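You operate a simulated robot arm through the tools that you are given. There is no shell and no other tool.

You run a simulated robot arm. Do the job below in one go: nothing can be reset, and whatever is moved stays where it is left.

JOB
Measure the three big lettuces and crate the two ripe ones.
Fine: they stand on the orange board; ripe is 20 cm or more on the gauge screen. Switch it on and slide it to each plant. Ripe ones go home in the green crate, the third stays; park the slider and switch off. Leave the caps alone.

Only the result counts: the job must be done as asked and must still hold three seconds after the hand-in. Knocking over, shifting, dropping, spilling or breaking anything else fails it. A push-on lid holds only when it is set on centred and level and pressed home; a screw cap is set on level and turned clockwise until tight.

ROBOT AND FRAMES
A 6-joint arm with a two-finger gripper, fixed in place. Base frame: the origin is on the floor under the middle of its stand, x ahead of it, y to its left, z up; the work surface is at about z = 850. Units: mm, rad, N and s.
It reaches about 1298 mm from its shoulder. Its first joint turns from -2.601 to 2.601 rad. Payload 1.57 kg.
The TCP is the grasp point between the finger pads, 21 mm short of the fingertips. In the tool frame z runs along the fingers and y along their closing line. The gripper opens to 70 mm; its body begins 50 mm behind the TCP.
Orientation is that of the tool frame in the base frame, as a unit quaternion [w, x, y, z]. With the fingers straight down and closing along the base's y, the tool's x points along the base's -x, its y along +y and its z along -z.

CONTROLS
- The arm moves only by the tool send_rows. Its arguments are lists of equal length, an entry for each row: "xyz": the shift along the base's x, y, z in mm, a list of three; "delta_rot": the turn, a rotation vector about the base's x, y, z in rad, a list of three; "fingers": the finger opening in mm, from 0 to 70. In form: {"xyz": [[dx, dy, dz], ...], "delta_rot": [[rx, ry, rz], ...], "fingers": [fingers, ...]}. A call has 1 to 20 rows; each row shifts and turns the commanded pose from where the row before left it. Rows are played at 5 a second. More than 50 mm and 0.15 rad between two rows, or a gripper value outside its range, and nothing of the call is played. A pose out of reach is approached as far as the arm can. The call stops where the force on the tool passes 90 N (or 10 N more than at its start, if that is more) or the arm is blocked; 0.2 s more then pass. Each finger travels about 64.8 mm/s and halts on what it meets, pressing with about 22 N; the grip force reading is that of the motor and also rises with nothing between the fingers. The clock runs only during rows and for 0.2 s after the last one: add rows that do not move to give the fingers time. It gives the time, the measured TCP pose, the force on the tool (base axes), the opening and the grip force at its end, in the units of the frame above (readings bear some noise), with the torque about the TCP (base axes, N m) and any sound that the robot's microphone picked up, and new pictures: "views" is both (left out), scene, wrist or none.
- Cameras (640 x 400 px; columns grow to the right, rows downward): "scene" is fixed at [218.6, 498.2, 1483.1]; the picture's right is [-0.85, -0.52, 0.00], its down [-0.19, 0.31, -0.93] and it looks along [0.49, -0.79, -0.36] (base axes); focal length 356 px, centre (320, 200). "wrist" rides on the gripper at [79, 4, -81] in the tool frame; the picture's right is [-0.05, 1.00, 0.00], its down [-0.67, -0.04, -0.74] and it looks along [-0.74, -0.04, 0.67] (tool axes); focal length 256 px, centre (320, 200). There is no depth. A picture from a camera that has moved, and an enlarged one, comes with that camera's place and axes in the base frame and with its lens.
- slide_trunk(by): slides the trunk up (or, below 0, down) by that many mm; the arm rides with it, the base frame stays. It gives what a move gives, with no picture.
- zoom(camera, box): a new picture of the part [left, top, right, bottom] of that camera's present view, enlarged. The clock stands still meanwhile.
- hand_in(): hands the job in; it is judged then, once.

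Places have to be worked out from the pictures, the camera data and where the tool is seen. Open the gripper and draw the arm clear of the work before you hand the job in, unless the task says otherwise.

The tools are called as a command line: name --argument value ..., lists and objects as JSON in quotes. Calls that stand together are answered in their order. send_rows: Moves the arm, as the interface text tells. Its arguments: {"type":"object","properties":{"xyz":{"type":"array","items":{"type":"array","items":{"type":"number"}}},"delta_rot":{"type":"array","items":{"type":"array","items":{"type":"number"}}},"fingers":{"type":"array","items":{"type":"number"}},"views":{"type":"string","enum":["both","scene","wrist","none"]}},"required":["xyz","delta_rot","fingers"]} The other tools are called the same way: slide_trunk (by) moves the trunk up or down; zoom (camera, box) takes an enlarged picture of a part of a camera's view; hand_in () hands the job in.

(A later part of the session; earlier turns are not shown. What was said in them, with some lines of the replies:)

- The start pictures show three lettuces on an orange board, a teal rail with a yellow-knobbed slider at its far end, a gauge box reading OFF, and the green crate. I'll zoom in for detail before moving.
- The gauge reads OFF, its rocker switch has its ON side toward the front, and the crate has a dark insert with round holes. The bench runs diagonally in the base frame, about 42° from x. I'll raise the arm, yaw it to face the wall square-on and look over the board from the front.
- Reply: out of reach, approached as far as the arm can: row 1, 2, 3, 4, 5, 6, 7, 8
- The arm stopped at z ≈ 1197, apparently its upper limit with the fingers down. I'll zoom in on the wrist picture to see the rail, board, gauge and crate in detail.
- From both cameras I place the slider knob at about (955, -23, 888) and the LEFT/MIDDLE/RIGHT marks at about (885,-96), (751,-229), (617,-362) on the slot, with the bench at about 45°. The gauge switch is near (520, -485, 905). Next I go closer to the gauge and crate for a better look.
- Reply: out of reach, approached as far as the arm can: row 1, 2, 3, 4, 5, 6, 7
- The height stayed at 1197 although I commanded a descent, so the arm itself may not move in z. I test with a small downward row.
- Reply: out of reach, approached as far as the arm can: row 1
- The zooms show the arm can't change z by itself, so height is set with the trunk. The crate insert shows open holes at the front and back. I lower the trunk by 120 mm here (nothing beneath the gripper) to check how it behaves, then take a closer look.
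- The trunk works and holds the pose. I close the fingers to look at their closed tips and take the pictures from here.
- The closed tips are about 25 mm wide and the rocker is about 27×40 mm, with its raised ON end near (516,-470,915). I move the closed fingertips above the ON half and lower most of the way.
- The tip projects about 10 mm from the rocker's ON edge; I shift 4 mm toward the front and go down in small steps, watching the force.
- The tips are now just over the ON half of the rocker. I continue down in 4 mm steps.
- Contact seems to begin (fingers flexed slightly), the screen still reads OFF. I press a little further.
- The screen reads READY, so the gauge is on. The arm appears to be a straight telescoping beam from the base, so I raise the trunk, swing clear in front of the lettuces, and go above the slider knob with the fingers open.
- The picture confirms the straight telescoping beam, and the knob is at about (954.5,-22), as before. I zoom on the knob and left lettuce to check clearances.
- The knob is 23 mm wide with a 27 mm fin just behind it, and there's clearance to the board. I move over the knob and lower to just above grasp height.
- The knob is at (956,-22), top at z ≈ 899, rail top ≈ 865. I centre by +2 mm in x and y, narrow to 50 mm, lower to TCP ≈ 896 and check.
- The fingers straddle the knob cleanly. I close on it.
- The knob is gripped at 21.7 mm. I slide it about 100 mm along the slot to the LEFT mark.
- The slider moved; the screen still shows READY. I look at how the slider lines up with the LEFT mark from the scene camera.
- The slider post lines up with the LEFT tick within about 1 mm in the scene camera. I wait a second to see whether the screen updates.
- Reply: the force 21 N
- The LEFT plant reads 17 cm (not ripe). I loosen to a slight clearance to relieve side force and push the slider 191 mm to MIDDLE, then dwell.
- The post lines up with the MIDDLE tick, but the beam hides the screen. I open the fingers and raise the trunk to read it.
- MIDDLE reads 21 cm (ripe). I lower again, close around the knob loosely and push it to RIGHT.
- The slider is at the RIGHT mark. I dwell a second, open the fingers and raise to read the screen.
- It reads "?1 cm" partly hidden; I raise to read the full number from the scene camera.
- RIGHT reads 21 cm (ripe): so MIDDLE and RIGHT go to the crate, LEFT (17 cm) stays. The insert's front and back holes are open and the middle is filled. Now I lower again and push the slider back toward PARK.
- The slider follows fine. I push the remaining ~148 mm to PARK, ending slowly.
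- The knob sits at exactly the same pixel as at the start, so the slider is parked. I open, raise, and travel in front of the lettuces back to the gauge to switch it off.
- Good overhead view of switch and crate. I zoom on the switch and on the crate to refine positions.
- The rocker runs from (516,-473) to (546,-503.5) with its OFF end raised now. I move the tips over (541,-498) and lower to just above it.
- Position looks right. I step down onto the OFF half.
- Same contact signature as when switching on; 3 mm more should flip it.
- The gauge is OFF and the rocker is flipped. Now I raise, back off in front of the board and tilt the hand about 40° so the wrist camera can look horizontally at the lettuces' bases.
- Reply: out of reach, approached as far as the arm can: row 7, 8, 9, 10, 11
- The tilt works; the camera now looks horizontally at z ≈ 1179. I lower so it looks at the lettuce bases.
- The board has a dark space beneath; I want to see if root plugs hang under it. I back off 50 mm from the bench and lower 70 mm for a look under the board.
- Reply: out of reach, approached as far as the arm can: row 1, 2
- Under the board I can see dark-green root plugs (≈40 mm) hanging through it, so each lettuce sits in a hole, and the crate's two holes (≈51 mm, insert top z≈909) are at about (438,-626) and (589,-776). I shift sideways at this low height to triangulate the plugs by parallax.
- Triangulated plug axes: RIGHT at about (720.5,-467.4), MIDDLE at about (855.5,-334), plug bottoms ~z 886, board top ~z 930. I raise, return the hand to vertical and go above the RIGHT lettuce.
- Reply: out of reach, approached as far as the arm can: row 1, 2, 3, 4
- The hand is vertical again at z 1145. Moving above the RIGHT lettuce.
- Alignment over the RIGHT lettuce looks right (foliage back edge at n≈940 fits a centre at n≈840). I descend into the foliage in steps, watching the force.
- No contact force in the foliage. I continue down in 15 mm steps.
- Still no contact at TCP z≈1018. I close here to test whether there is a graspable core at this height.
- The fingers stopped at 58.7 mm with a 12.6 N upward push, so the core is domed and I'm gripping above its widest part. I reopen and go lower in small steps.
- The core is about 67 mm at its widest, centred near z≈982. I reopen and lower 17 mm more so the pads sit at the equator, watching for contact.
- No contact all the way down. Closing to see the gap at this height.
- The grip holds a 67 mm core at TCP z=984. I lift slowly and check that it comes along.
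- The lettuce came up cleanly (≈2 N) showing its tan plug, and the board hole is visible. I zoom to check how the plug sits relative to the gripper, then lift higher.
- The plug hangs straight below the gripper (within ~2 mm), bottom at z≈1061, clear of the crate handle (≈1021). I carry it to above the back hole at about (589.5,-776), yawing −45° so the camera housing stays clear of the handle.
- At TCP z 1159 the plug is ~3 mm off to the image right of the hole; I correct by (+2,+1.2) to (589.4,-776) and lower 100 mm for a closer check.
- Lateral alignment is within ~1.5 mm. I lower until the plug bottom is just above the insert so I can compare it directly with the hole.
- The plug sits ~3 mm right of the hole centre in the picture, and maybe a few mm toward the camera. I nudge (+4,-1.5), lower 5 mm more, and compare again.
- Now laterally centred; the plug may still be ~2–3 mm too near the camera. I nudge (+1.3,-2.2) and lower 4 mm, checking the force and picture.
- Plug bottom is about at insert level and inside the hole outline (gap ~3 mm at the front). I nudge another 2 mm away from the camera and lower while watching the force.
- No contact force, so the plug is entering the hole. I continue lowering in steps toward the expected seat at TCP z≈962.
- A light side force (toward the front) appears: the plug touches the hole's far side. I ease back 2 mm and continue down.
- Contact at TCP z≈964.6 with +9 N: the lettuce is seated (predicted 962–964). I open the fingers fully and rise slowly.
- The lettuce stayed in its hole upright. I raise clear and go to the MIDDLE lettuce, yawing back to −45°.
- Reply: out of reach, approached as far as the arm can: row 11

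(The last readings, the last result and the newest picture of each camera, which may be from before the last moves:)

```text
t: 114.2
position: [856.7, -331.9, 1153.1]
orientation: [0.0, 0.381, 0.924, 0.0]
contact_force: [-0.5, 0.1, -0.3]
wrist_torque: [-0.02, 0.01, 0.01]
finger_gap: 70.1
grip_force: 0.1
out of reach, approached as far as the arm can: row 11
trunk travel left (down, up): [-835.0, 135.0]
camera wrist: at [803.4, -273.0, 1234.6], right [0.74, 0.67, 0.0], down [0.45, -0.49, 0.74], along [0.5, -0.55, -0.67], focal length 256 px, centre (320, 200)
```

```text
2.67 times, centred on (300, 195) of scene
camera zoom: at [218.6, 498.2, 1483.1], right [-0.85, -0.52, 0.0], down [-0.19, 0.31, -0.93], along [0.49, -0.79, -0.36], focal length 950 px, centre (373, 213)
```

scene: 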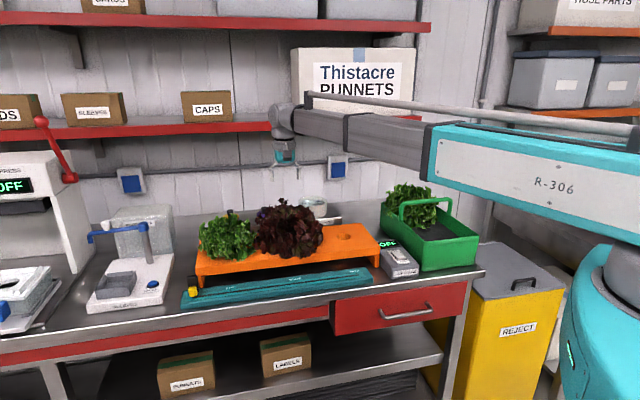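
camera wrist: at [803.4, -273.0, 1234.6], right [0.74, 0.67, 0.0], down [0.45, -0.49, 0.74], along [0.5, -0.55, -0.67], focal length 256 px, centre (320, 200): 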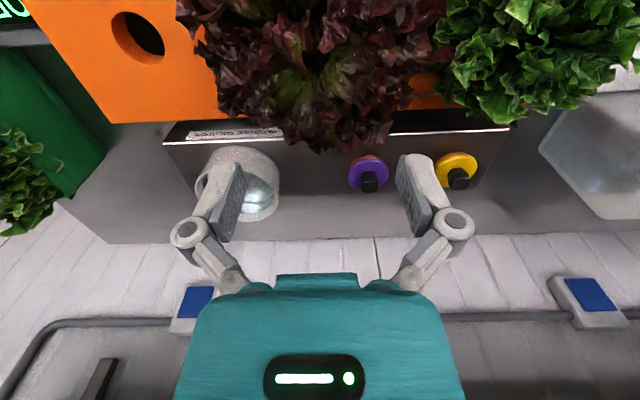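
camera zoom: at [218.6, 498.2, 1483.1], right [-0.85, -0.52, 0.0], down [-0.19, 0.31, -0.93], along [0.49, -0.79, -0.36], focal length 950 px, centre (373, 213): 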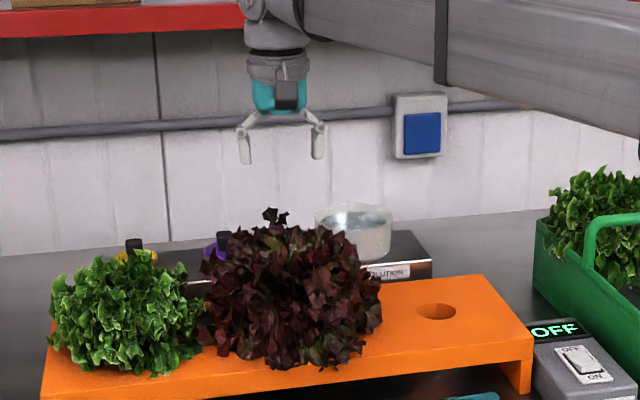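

The first lettuce stands in the crate's back hole. Above MIDDLE, I trim by (-2.5,+0.3) and descend in steps, watching for contact.

send_rows --xyz '[[-2.5, 0.3, 0], [0, 0, 0]]' --delta_rot '[[0, 0, 0], [0, 0, 0]]' --fingers '[70, 70]' --views "none"

slide_trunk --by -100

slide_trunk --by -30

zoom --camera "scene" --box '[240, 150, 360, 270]'

```text
t: 114.8
position: [854.9, -331.0, 1153.5]
orientation: [-0.001, 0.382, 0.924, 0.0]
contact_force: [-0.1, 0.5, -0.6]
wrist_torque: [-0.01, 0.01, 0.0]
finger_gap: 70.0
grip_force: 0.0
trunk travel left (down, up): [-835.0, 135.0]
```

```text
t: 116.1
position: [853.1, -331.2, 1053.9]
orientation: [-0.001, 0.382, 0.924, 0.001]
contact_force: [-0.1, 0.0, 0.6]
wrist_torque: [-0.01, 0.0, 0.0]
finger_gap: 69.9
grip_force: 0.0
trunk travel left (down, up): [-735.0, 235.0]
```

```text
t: 116.9
position: [853.1, -332.5, 1024.1]
orientation: [0.001, 0.382, 0.924, -0.001]
contact_force: [-0.4, 0.6, 0.0]
wrist_torque: [0.01, 0.04, 0.02]
finger_gap: 70.0
grip_force: 0.1
trunk travel left (down, up): [-705.0, 265.0]
```

```text
3.33 times, centred on (300, 210) of scene
camera zoom: at [218.6, 498.2, 1483.1], right [-0.85, -0.52, 0.0], down [-0.19, 0.31, -0.93], along [0.49, -0.79, -0.36], focal length 1188 px, centre (387, 167)
```

zoom: 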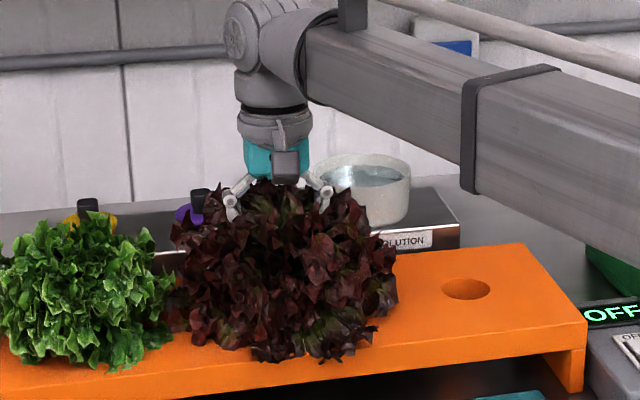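

No contact yet; continuing down in 8 mm steps.

slide_trunk --by -10

slide_trunk --by -8

slide_trunk --by -6

slide_trunk --by -6

slide_trunk --by -6

slide_trunk --by -4

```text
t: 117.5
position: [853.5, -330.6, 1012.4]
orientation: [0.0, 0.382, 0.924, 0.001]
contact_force: [0.8, 0.4, -0.9]
wrist_torque: [-0.01, -0.02, 0.04]
finger_gap: 70.1
grip_force: 0.1
trunk travel left (down, up): [-695.0, 275.0]
```

```text
t: 118.0
position: [855.0, -331.3, 1005.1]
orientation: [-0.001, 0.382, 0.924, 0.001]
contact_force: [-0.3, -0.1, -0.3]
wrist_torque: [-0.01, 0.0, 0.02]
finger_gap: 70.1
grip_force: 0.0
trunk travel left (down, up): [-687.0, 283.0]
```

```text
t: 118.6
position: [853.1, -332.4, 999.9]
orientation: [-0.001, 0.382, 0.924, 0.0]
contact_force: [-0.2, 0.0, -0.3]
wrist_torque: [0.04, -0.04, 0.0]
finger_gap: 70.2
grip_force: 0.0
trunk travel left (down, up): [-681.0, 289.0]
```

```text
t: 119.1
position: [854.4, -332.1, 992.7]
orientation: [0.0, 0.382, 0.924, 0.0]
contact_force: [-0.3, -0.3, 0.0]
wrist_torque: [0.01, 0.03, -0.01]
finger_gap: 70.1
grip_force: 0.1
trunk travel left (down, up): [-675.0, 295.0]
```

```text
t: 119.7
position: [853.4, -331.1, 987.3]
orientation: [0.0, 0.382, 0.924, 0.0]
contact_force: [0.2, -0.2, 0.0]
wrist_torque: [0.0, -0.01, 0.01]
finger_gap: 70.2
grip_force: 0.1
trunk travel left (down, up): [-669.0, 301.0]
```

```text
t: 120.2
position: [854.4, -331.5, 982.4]
orientation: [-0.001, 0.382, 0.924, 0.0]
contact_force: [0.1, 0.8, -0.9]
wrist_torque: [0.01, -0.02, 0.01]
finger_gap: 70.0
grip_force: 0.0
trunk travel left (down, up): [-665.0, 305.0]
```

Down to z≈983 without contact. I close on the core.

send_rows --xyz '[[0, 0, 0], [0, 0, 0], [0, 0, 0], [0, 0, 0]]' --delta_rot '[[0, 0, 0], [0, 0, 0], [0, 0, 0], [0, 0, 0]]' --fingers '[20, 20, 20, 20]' --views "none"

slide_trunk --by 20

zoom --camera "scene" --box '[240, 150, 360, 270]'

```text
t: 121.2
position: [854.0, -331.7, 983.3]
orientation: [0.001, 0.382, 0.924, -0.001]
contact_force: [2.1, -1.1, 4.3]
wrist_torque: [0.05, 0.01, 0.02]
finger_gap: 67.1
grip_force: 21.4
trunk travel left (down, up): [-665.0, 305.0]
```

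```text
t: 121.9
position: [854.1, -331.8, 1003.9]
orientation: [-0.001, 0.382, 0.924, -0.001]
contact_force: [0.3, 0.0, -0.8]
wrist_torque: [0.0, 0.01, -0.03]
finger_gap: 67.1
grip_force: 21.7
trunk travel left (down, up): [-685.0, 285.0]
```

```text
3.33 times, centred on (300, 210) of scene
camera zoom: at [218.6, 498.2, 1483.1], right [-0.85, -0.52, 0.0], down [-0.19, 0.31, -0.93], along [0.49, -0.79, -0.36], focal length 1188 px, centre (387, 167)
```

zoom: 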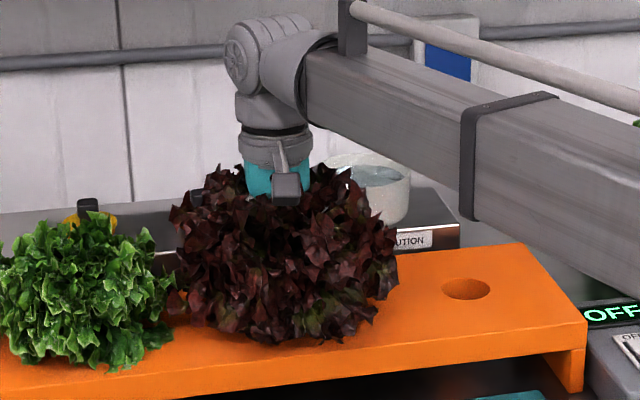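

Gripped at 67.1 mm and lifting. I raise it to transfer height and check the plug position under the gripper.

slide_trunk --by 60

slide_trunk --by 100

send_rows --xyz '[[0, 0, 0]]' --delta_rot '[[0, 0, 0]]' --fingers '[20]' --views "scene"

zoom --camera "scene" --box '[240, 110, 360, 260]'

```text
t: 122.9
position: [854.1, -331.5, 1062.7]
orientation: [0.0, 0.381, 0.924, -0.001]
contact_force: [0.9, -0.4, -1.1]
wrist_torque: [-0.02, 0.01, 0.02]
finger_gap: 67.3
grip_force: 22.1
trunk travel left (down, up): [-745.0, 225.0]
```

```text
t: 124.2
position: [854.0, -331.9, 1163.1]
orientation: [-0.001, 0.381, 0.924, 0.0]
contact_force: [-0.5, -0.4, -2.3]
wrist_torque: [0.0, 0.0, 0.01]
finger_gap: 67.3
grip_force: 21.9
trunk travel left (down, up): [-845.0, 125.0]
```

```text
t: 124.6
position: [855.0, -331.9, 1163.3]
orientation: [-0.001, 0.382, 0.924, 0.0]
contact_force: [-0.4, -0.5, -1.5]
wrist_torque: [0.02, -0.03, 0.03]
finger_gap: 67.4
grip_force: 22.3
trunk travel left (down, up): [-845.0, 125.0]
```

scene: 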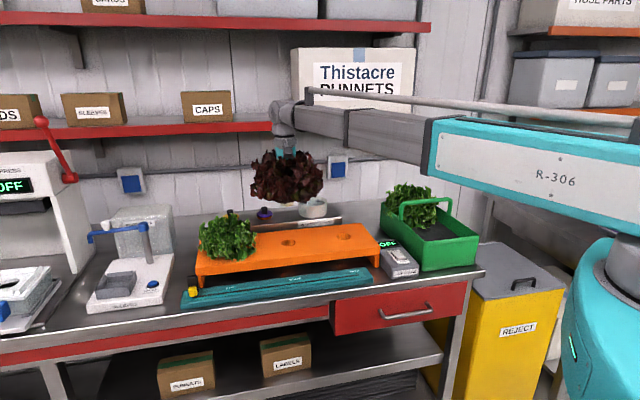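

```text
2.67 times, centred on (300, 185) of scene
camera zoom: at [218.6, 498.2, 1483.1], right [-0.85, -0.52, 0.0], down [-0.19, 0.31, -0.93], along [0.49, -0.79, -0.36], focal length 950 px, centre (373, 240)
```

zoom: 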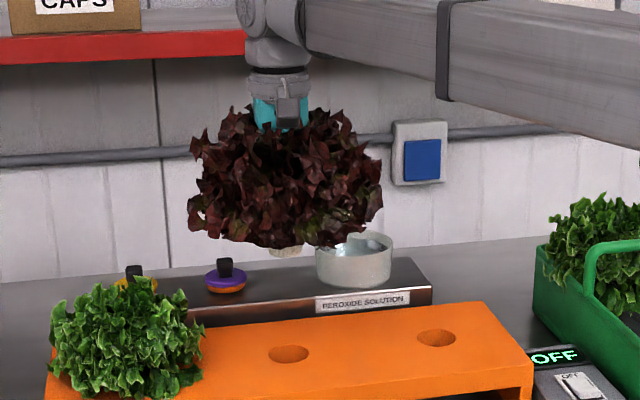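

The red lettuce hangs straight with its plug below. Now I carry it over to above the front hole at about (438.7,-626).

send_rows --xyz '[[-37.8, -26.8, 0], [-37.8, -26.8, 0], [-37.8, -26.8, 0], [-37.8, -26.8, 0], [-37.8, -26.8, 0], [-37.8, -26.8, 0], [-37.8, -26.8, 0], [-37.8, -26.8, 0], [-37.8, -26.8, 0], [-37.8, -26.8, 0], [-37.8, -26.5, 0], [0, 0, 0], [0, 0, 0]]' --delta_rot '[[0, 0, 0], [0, 0, 0], [0, 0, 0], [0, 0, 0], [0, 0, 0], [0, 0, 0], [0, 0, 0], [0, 0, 0], [0, 0, 0], [0, 0, 0], [0, 0, 0], [0, 0, 0], [0, 0, 0]]' --fingers '[20, 20, 20, 20, 20, 20, 20, 20, 20, 20, 20, 20, 20]' --views "both"

zoom --camera "scene" --box '[360, 130, 490, 270]'

```text
t: 127.4
position: [437.9, -624.5, 1162.4]
orientation: [0.0, 0.382, 0.924, 0.001]
contact_force: [0.6, 0.3, -1.8]
wrist_torque: [0.0, 0.0, -0.01]
finger_gap: 67.3
grip_force: 21.5
trunk travel left (down, up): [-845.0, 125.0]
camera wrist: at [384.3, -565.0, 1244.5], right [0.74, 0.67, 0.0], down [0.45, -0.5, 0.74], along [0.5, -0.55, -0.67], focal length 256 px, centre (320, 200)
```

scene: 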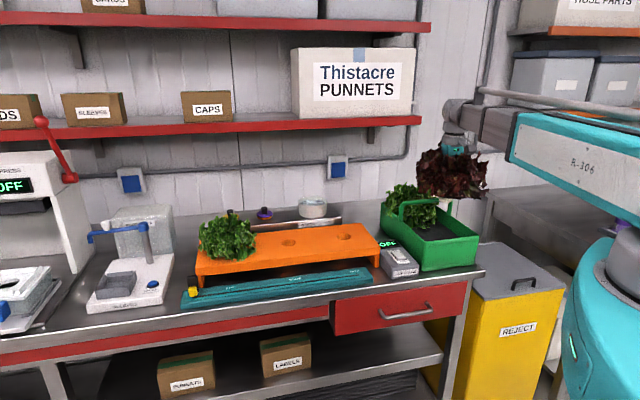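
wrist: 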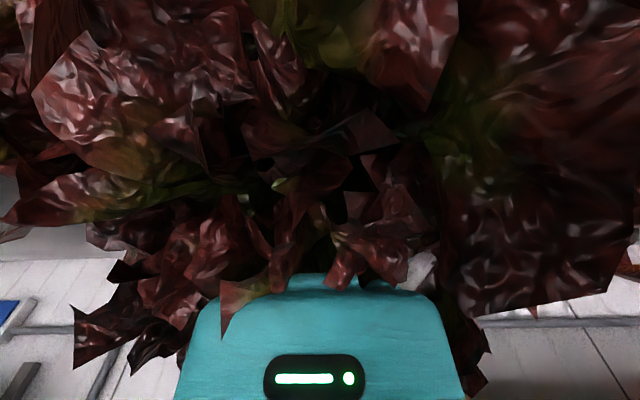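

```text
2.86 times, centred on (425, 200) of scene
camera zoom: at [218.6, 498.2, 1483.1], right [-0.85, -0.52, 0.0], down [-0.19, 0.31, -0.93], along [0.49, -0.79, -0.36], focal length 1018 px, centre (20, 200)
```

zoom: 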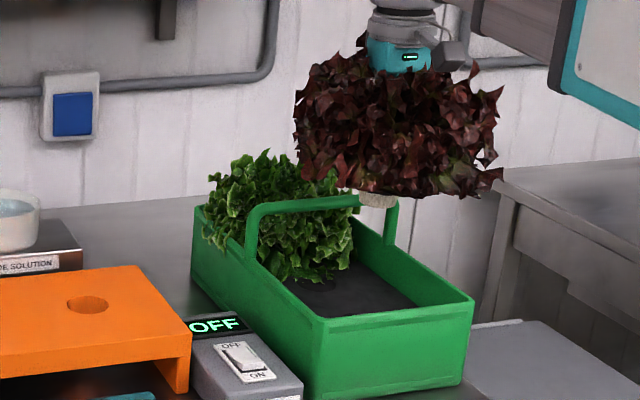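

The plug is over the front hole; combining all overhead views puts that hole at about (438.7,-627.3). I trim slightly and lower 95 mm, then check.

send_rows --xyz '[[0.4, -1.5, 0], [0, 0, 0]]' --delta_rot '[[0, 0, 0], [0, 0, 0]]' --fingers '[20, 20]' --views "none"

slide_trunk --by -95

slide_trunk --by -30

zoom --camera "scene" --box '[380, 160, 500, 280]'

zoom --camera "scene" --box '[425, 215, 461, 237.5]'

```text
t: 128.0
position: [439.3, -626.3, 1163.8]
orientation: [0.0, 0.381, 0.924, 0.0]
contact_force: [0.5, 0.8, -2.5]
wrist_torque: [-0.01, 0.0, 0.0]
finger_gap: 67.2
grip_force: 21.8
trunk travel left (down, up): [-845.0, 125.0]
```

```text
t: 129.3
position: [439.0, -626.2, 1069.0]
orientation: [-0.001, 0.382, 0.924, 0.0]
contact_force: [0.0, -0.6, -1.6]
wrist_torque: [0.0, -0.01, -0.03]
finger_gap: 67.5
grip_force: 22.6
trunk travel left (down, up): [-750.0, 220.0]
```

```text
t: 130.1
position: [438.6, -625.4, 1038.4]
orientation: [-0.001, 0.382, 0.924, 0.0]
contact_force: [0.5, -0.1, -1.8]
wrist_torque: [-0.03, -0.03, -0.02]
finger_gap: 67.4
grip_force: 23.0
trunk travel left (down, up): [-720.0, 250.0]
```

```text
3.33 times, centred on (440, 220) of scene
camera zoom: at [218.6, 498.2, 1483.1], right [-0.85, -0.52, 0.0], down [-0.19, 0.31, -0.93], along [0.49, -0.79, -0.36], focal length 1188 px, centre (-80, 133)
```

zoom: 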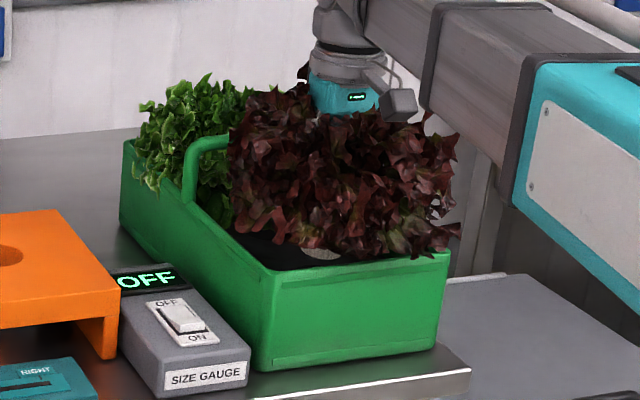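

```text
16.00 times, centred on (443, 226) of scene
camera zoom: at [218.6, 498.2, 1483.1], right [-0.85, -0.52, 0.0], down [-0.19, 0.31, -0.93], along [0.49, -0.79, -0.36], focal length 5701 px, centre (-1648, -220)
```

zoom: 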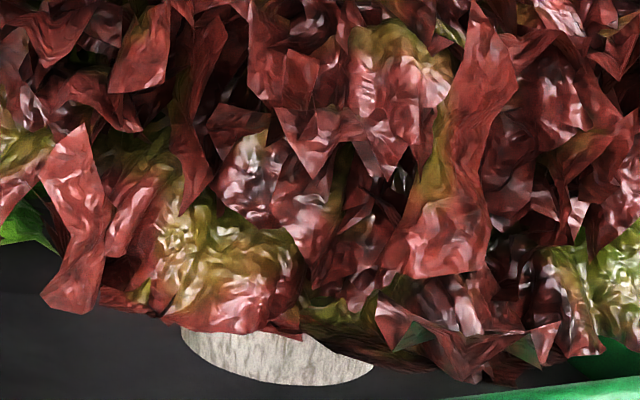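

The plug bottom is at about z 938, inside the crate. I lower gently to the insert level and then in small steps, watching the force.

slide_trunk --by -24

slide_trunk --by -4

slide_trunk --by -4

slide_trunk --by -4

zoom --camera "scene" --box '[425, 215, 461, 237.5]'

```text
t: 130.8
position: [438.0, -624.9, 1015.0]
orientation: [-0.001, 0.382, 0.924, 0.0]
contact_force: [0.6, 0.6, -1.9]
wrist_torque: [-0.03, -0.03, 0.02]
finger_gap: 67.2
grip_force: 22.4
trunk travel left (down, up): [-696.0, 274.0]
```

```text
t: 131.3
position: [438.6, -627.0, 1010.9]
orientation: [-0.001, 0.381, 0.924, 0.0]
contact_force: [-0.1, -0.6, -1.6]
wrist_torque: [0.0, 0.03, -0.01]
finger_gap: 67.2
grip_force: 22.2
trunk travel left (down, up): [-692.0, 278.0]
```

```text
t: 131.8
position: [439.1, -625.6, 1006.6]
orientation: [-0.001, 0.382, 0.924, 0.0]
contact_force: [0.1, 0.9, -1.8]
wrist_torque: [-0.01, -0.02, 0.0]
finger_gap: 67.8
grip_force: 22.0
trunk travel left (down, up): [-688.0, 282.0]
```

```text
t: 132.3
position: [438.6, -625.7, 1003.4]
orientation: [0.0, 0.382, 0.924, 0.0]
contact_force: [0.1, 0.4, -1.4]
wrist_torque: [0.01, 0.0, 0.04]
finger_gap: 67.5
grip_force: 21.9
trunk travel left (down, up): [-684.0, 286.0]
```

```text
16.00 times, centred on (443, 226) of scene
camera zoom: at [218.6, 498.2, 1483.1], right [-0.85, -0.52, 0.0], down [-0.19, 0.31, -0.93], along [0.49, -0.79, -0.36], focal length 5701 px, centre (-1648, -220)
```

zoom: 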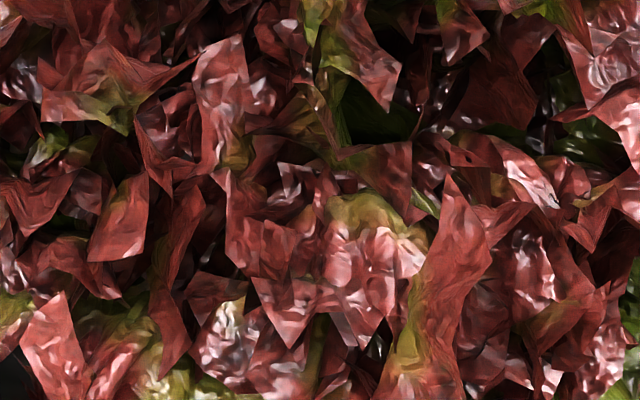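

No contact, so the plug has entered the hole. Continuing toward the seat (expected TCP z≈964).

slide_trunk --by -8

slide_trunk --by -10

slide_trunk --by -10

slide_trunk --by -6

```text
t: 132.9
position: [438.1, -624.8, 994.1]
orientation: [0.0, 0.382, 0.924, 0.0]
contact_force: [0.0, 0.0, -1.8]
wrist_torque: [-0.01, 0.02, 0.01]
finger_gap: 67.0
grip_force: 22.1
trunk travel left (down, up): [-676.0, 294.0]
```

```text
t: 133.5
position: [437.7, -626.2, 984.4]
orientation: [0.0, 0.382, 0.924, 0.0]
contact_force: [-1.6, 0.0, -2.1]
wrist_torque: [0.01, -0.02, 0.03]
finger_gap: 67.5
grip_force: 22.2
trunk travel left (down, up): [-666.0, 304.0]
```

```text
t: 134.1
position: [438.4, -626.5, 974.1]
orientation: [-0.001, 0.383, 0.924, 0.0]
contact_force: [0.5, -1.0, -2.2]
wrist_torque: [-0.08, -0.06, -0.01]
finger_gap: 67.1
grip_force: 22.0
trunk travel left (down, up): [-656.0, 314.0]
```

```text
t: 134.6
position: [438.3, -627.1, 966.8]
orientation: [0.0, 0.381, 0.925, 0.0]
contact_force: [1.0, -1.5, -2.2]
wrist_torque: [-0.11, -0.03, -0.05]
finger_gap: 67.5
grip_force: 21.6
trunk travel left (down, up): [-650.0, 320.0]
```

Slight side contact only; I shift 1 mm toward the wall and finish the descent.

send_rows --xyz '[[0.9, -0.9, 0], [0, 0, 0]]' --delta_rot '[[0, 0, 0], [0, 0, 0]]' --fingers '[20, 20]' --views "none"

slide_trunk --by -3

slide_trunk --by -2

```text
t: 135.2
position: [439.0, -626.8, 968.6]
orientation: [-0.001, 0.382, 0.924, 0.0]
contact_force: [-0.5, 0.4, -1.3]
wrist_torque: [-0.01, -0.02, -0.02]
finger_gap: 67.2
grip_force: 21.9
trunk travel left (down, up): [-650.0, 320.0]
```

```text
t: 135.7
position: [439.9, -627.9, 964.7]
orientation: [-0.001, 0.382, 0.924, 0.0]
contact_force: [-0.5, -0.3, -2.3]
wrist_torque: [-0.05, 0.02, 0.04]
finger_gap: 67.3
grip_force: 21.7
trunk travel left (down, up): [-647.0, 323.0]
```

```text
t: 136.3
position: [440.0, -626.7, 963.2]
orientation: [-0.002, 0.382, 0.924, 0.0]
contact_force: [-0.3, -0.9, -0.7]
wrist_torque: [-0.07, 0.03, 0.0]
finger_gap: 67.2
grip_force: 22.1
trunk travel left (down, up): [-645.0, 325.0]
```

Weight is starting to transfer; 2 mm more.

slide_trunk --by -2

```text
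t: 136.8
position: [438.2, -628.0, 962.1]
orientation: [0.0, 0.382, 0.924, 0.0]
contact_force: [-0.2, -5.6, 15.5]
wrist_torque: [-0.06, -0.08, 0.04]
finger_gap: 67.3
grip_force: 21.8
trunk travel left (down, up): [-643.0, 327.0]
```

Firm contact (+15 N) at TCP z≈962: it is seated home. I open the fingers and rise slowly.

send_rows --xyz '[[0, 0, 0], [0, 0, 0], [0, 0, 0]]' --delta_rot '[[0, 0, 0], [0, 0, 0], [0, 0, 0]]' --fingers '[70, 70, 70]' --views "none"

slide_trunk --by 12

slide_trunk --by 28

zoom --camera "scene" --box '[370, 150, 490, 270]'

```text
t: 137.6
position: [438.8, -626.7, 960.8]
orientation: [0.0, 0.382, 0.924, 0.001]
contact_force: [-1.7, -0.7, 2.3]
wrist_torque: [-0.06, -0.05, -0.02]
finger_gap: 69.9
grip_force: 0.0
trunk travel left (down, up): [-643.0, 327.0]
```

```text
t: 138.2
position: [438.9, -627.0, 972.6]
orientation: [-0.001, 0.382, 0.924, 0.0]
contact_force: [0.3, -0.2, 1.0]
wrist_torque: [0.01, 0.01, -0.02]
finger_gap: 70.1
grip_force: 0.0
trunk travel left (down, up): [-655.0, 315.0]
```

```text
t: 138.9
position: [438.8, -627.6, 1000.6]
orientation: [-0.001, 0.381, 0.924, 0.0]
contact_force: [-0.5, 0.0, -0.8]
wrist_torque: [-0.03, -0.01, 0.0]
finger_gap: 70.0
grip_force: 0.1
trunk travel left (down, up): [-683.0, 287.0]
```

```text
3.33 times, centred on (430, 210) of scene
camera zoom: at [218.6, 498.2, 1483.1], right [-0.85, -0.52, 0.0], down [-0.19, 0.31, -0.93], along [0.49, -0.79, -0.36], focal length 1188 px, centre (-47, 167)
```

zoom: 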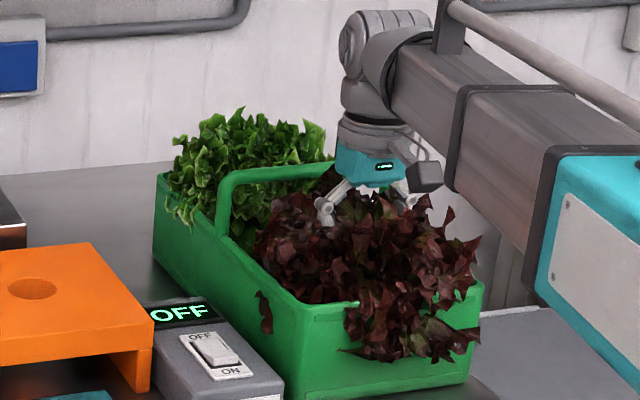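

Released cleanly. I raise fully, draw the arm back in front of the bench, and inspect everything.

slide_trunk --by 185

send_rows --xyz '[[0, 45, 0], [0, 45, 0], [0, 45, 0], [5, 45, 0], [10, 45, 0], [10, 45, 0], [0, 0, 0], [0, 0, 0]]' --delta_rot '[[0, 0, 0], [0, 0, 0], [0, 0, 0], [0, 0, 0], [0, 0, 0], [0, 0, 0], [0, 0, 0], [0, 0, 0]]' --fingers '[70, 70, 70, 70, 70, 70, 70, 70]' --views "both"

zoom --camera "scene" --box '[360, 160, 490, 280]'

zoom --camera "scene" --box '[170, 180, 390, 320]'

zoom --camera "wrist" --box '[60, 40, 380, 260]'

```text
t: 140.9
position: [439.3, -627.2, 1186.1]
orientation: [0.0, 0.381, 0.925, 0.0]
contact_force: [-0.3, -0.4, -0.9]
wrist_torque: [0.0, -0.01, 0.0]
finger_gap: 70.1
grip_force: 0.1
trunk travel left (down, up): [-868.0, 102.0]
```

```text
t: 142.8
position: [466.0, -358.0, 1186.5]
orientation: [0.0, 0.382, 0.924, 0.0]
contact_force: [-0.5, 0.0, 0.6]
wrist_torque: [0.01, 0.01, 0.02]
finger_gap: 70.0
grip_force: 0.1
trunk travel left (down, up): [-868.0, 102.0]
camera wrist: at [412.8, -298.7, 1267.6], right [0.74, 0.67, 0.0], down [0.45, -0.5, 0.74], along [0.5, -0.55, -0.67], focal length 256 px, centre (320, 200)
```

scene: 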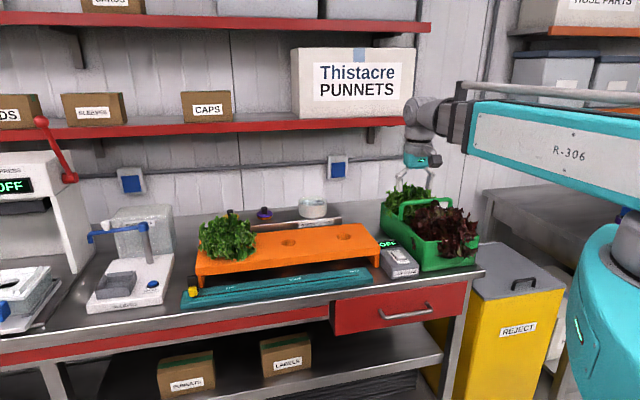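
wrist: 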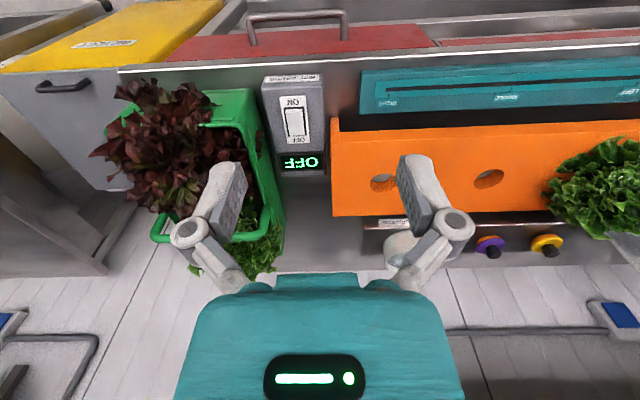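

```text
3.33 times, centred on (425, 220) of scene
camera zoom: at [218.6, 498.2, 1483.1], right [-0.85, -0.52, 0.0], down [-0.19, 0.31, -0.93], along [0.49, -0.79, -0.36], focal length 1188 px, centre (-30, 133)
```

zoom: 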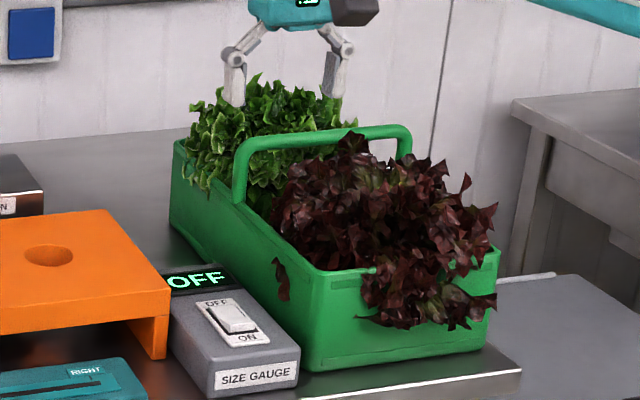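

```text
2.86 times, centred on (280, 250) of scene
camera zoom: at [218.6, 498.2, 1483.1], right [-0.85, -0.52, 0.0], down [-0.19, 0.31, -0.93], along [0.49, -0.79, -0.36], focal length 1018 px, centre (434, 57)
```

zoom: 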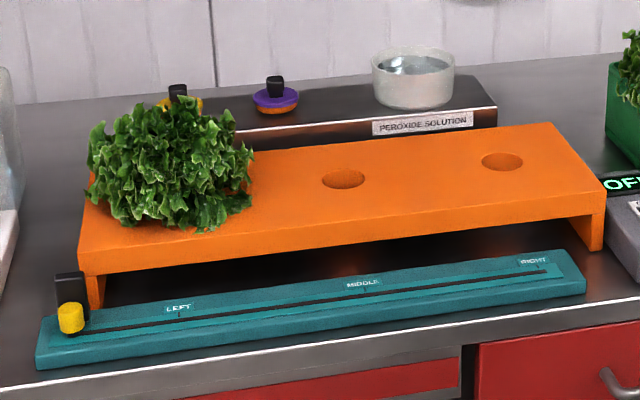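

```text
1.82 times, centred on (220, 150) of wrist
camera zoom: at [412.8, -298.7, 1267.6], right [0.74, 0.67, 0.0], down [0.45, -0.5, 0.74], along [0.5, -0.55, -0.67], focal length 465 px, centre (502, 291)
```

zoom: 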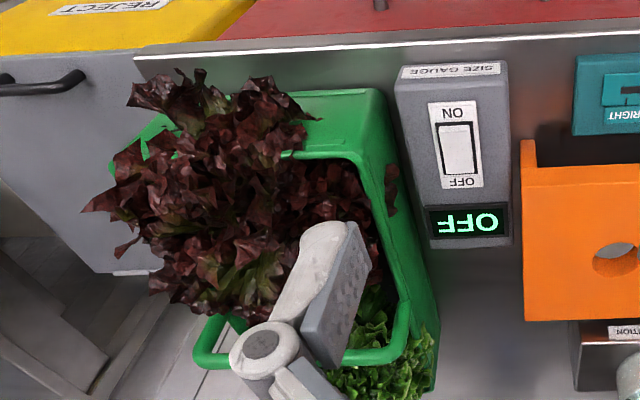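

Both ripe lettuces stand in the crate holes; LEFT stays on the board, the slider is at PARK, the gauge is OFF, and caps and bowl look untouched. I wait two seconds to see that everything holds still before handing in.

send_rows --xyz '[[-20, 25, 0], [-20, 25, 0], [0, 0, 0], [0, 0, 0], [0, 0, 0], [0, 0, 0], [0, 0, 0], [0, 0, 0], [0, 0, 0], [0, 0, 0], [0, 0, 0], [0, 0, 0]]' --delta_rot '[[0, 0, 0], [0, 0, 0], [0, 0, 0], [0, 0, 0], [0, 0, 0], [0, 0, 0], [0, 0, 0], [0, 0, 0], [0, 0, 0], [0, 0, 0], [0, 0, 0], [0, 0, 0]]' --fingers '[70, 70, 70, 70, 70, 70, 70, 70, 70, 70, 70, 70]' --views "both"

zoom --camera "scene" --box '[360, 160, 490, 280]'

zoom --camera "scene" --box '[170, 180, 330, 320]'

```text
t: 145.3
position: [427.3, -309.4, 1186.0]
orientation: [-0.001, 0.382, 0.924, 0.0]
contact_force: [0.5, -0.3, 0.1]
wrist_torque: [0.0, 0.0, -0.01]
finger_gap: 70.0
grip_force: 0.1
trunk travel left (down, up): [-868.0, 102.0]
camera wrist: at [374.0, -249.8, 1267.7], right [0.74, 0.67, 0.0], down [0.45, -0.5, 0.74], along [0.5, -0.55, -0.67], focal length 256 px, centre (320, 200)
```

scene: 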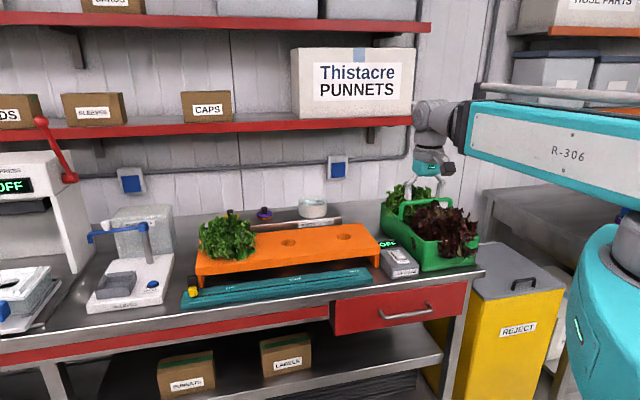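
wrist: 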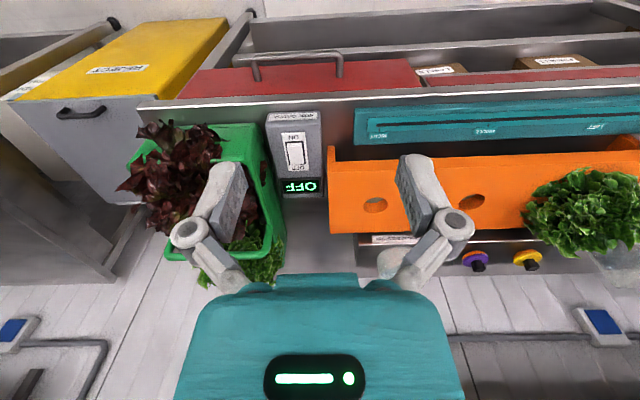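

```text
3.33 times, centred on (425, 220) of scene
camera zoom: at [218.6, 498.2, 1483.1], right [-0.85, -0.52, 0.0], down [-0.19, 0.31, -0.93], along [0.49, -0.79, -0.36], focal length 1188 px, centre (-30, 133)
```

zoom: 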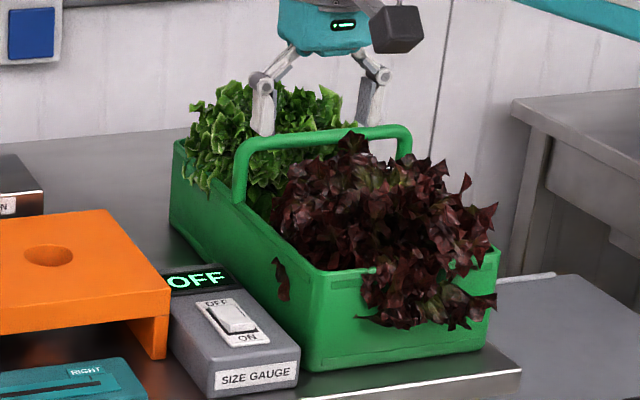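

```text
2.86 times, centred on (250, 250) of scene
camera zoom: at [218.6, 498.2, 1483.1], right [-0.85, -0.52, 0.0], down [-0.19, 0.31, -0.93], along [0.49, -0.79, -0.36], focal length 1018 px, centre (520, 57)
```

zoom: 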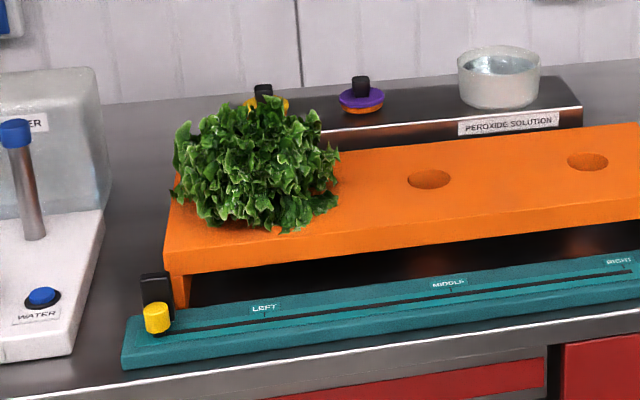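

Nothing has moved over the last seconds: both ripe lettuces are seated upright in the crate, the 17 cm one stays on the board, the slider is parked, the gauge is OFF, and the arm is clear with the gripper open. I hand the job in.

hand_in

```text
The job is handed in.
```

I measured all three lettuces, put the two ripe ones in the green crate and handed the job in. I don't have the judge's result yet.

| Lettuce | Gauge reading | Where it is now |
|---|---|---|
| LEFT (green) | 17 cm, not ripe | still on the orange board |
| MIDDLE (red) | 21 cm, ripe | crate, front hole |
| RIGHT (green) | 21 cm, ripe | crate, back hole |

- **Crate:** both ripe lettuces went down to the expected depth and made firm contact with the insert before I let go. I judged them upright from the pictures, but foliage hid the front hole, so I did not see that plug seated.
- **Gauge:** the slider is back at PARK and the screen reads OFF.
- **Everything else:** the pictures show the caps, the glass bowl, the gauge box, the crate and the left lettuce where they started. The last pictures, about two seconds after I backed the arm off, showed nothing moving.
- **Arm:** the gripper is open and the arm is clear in front of the bench.
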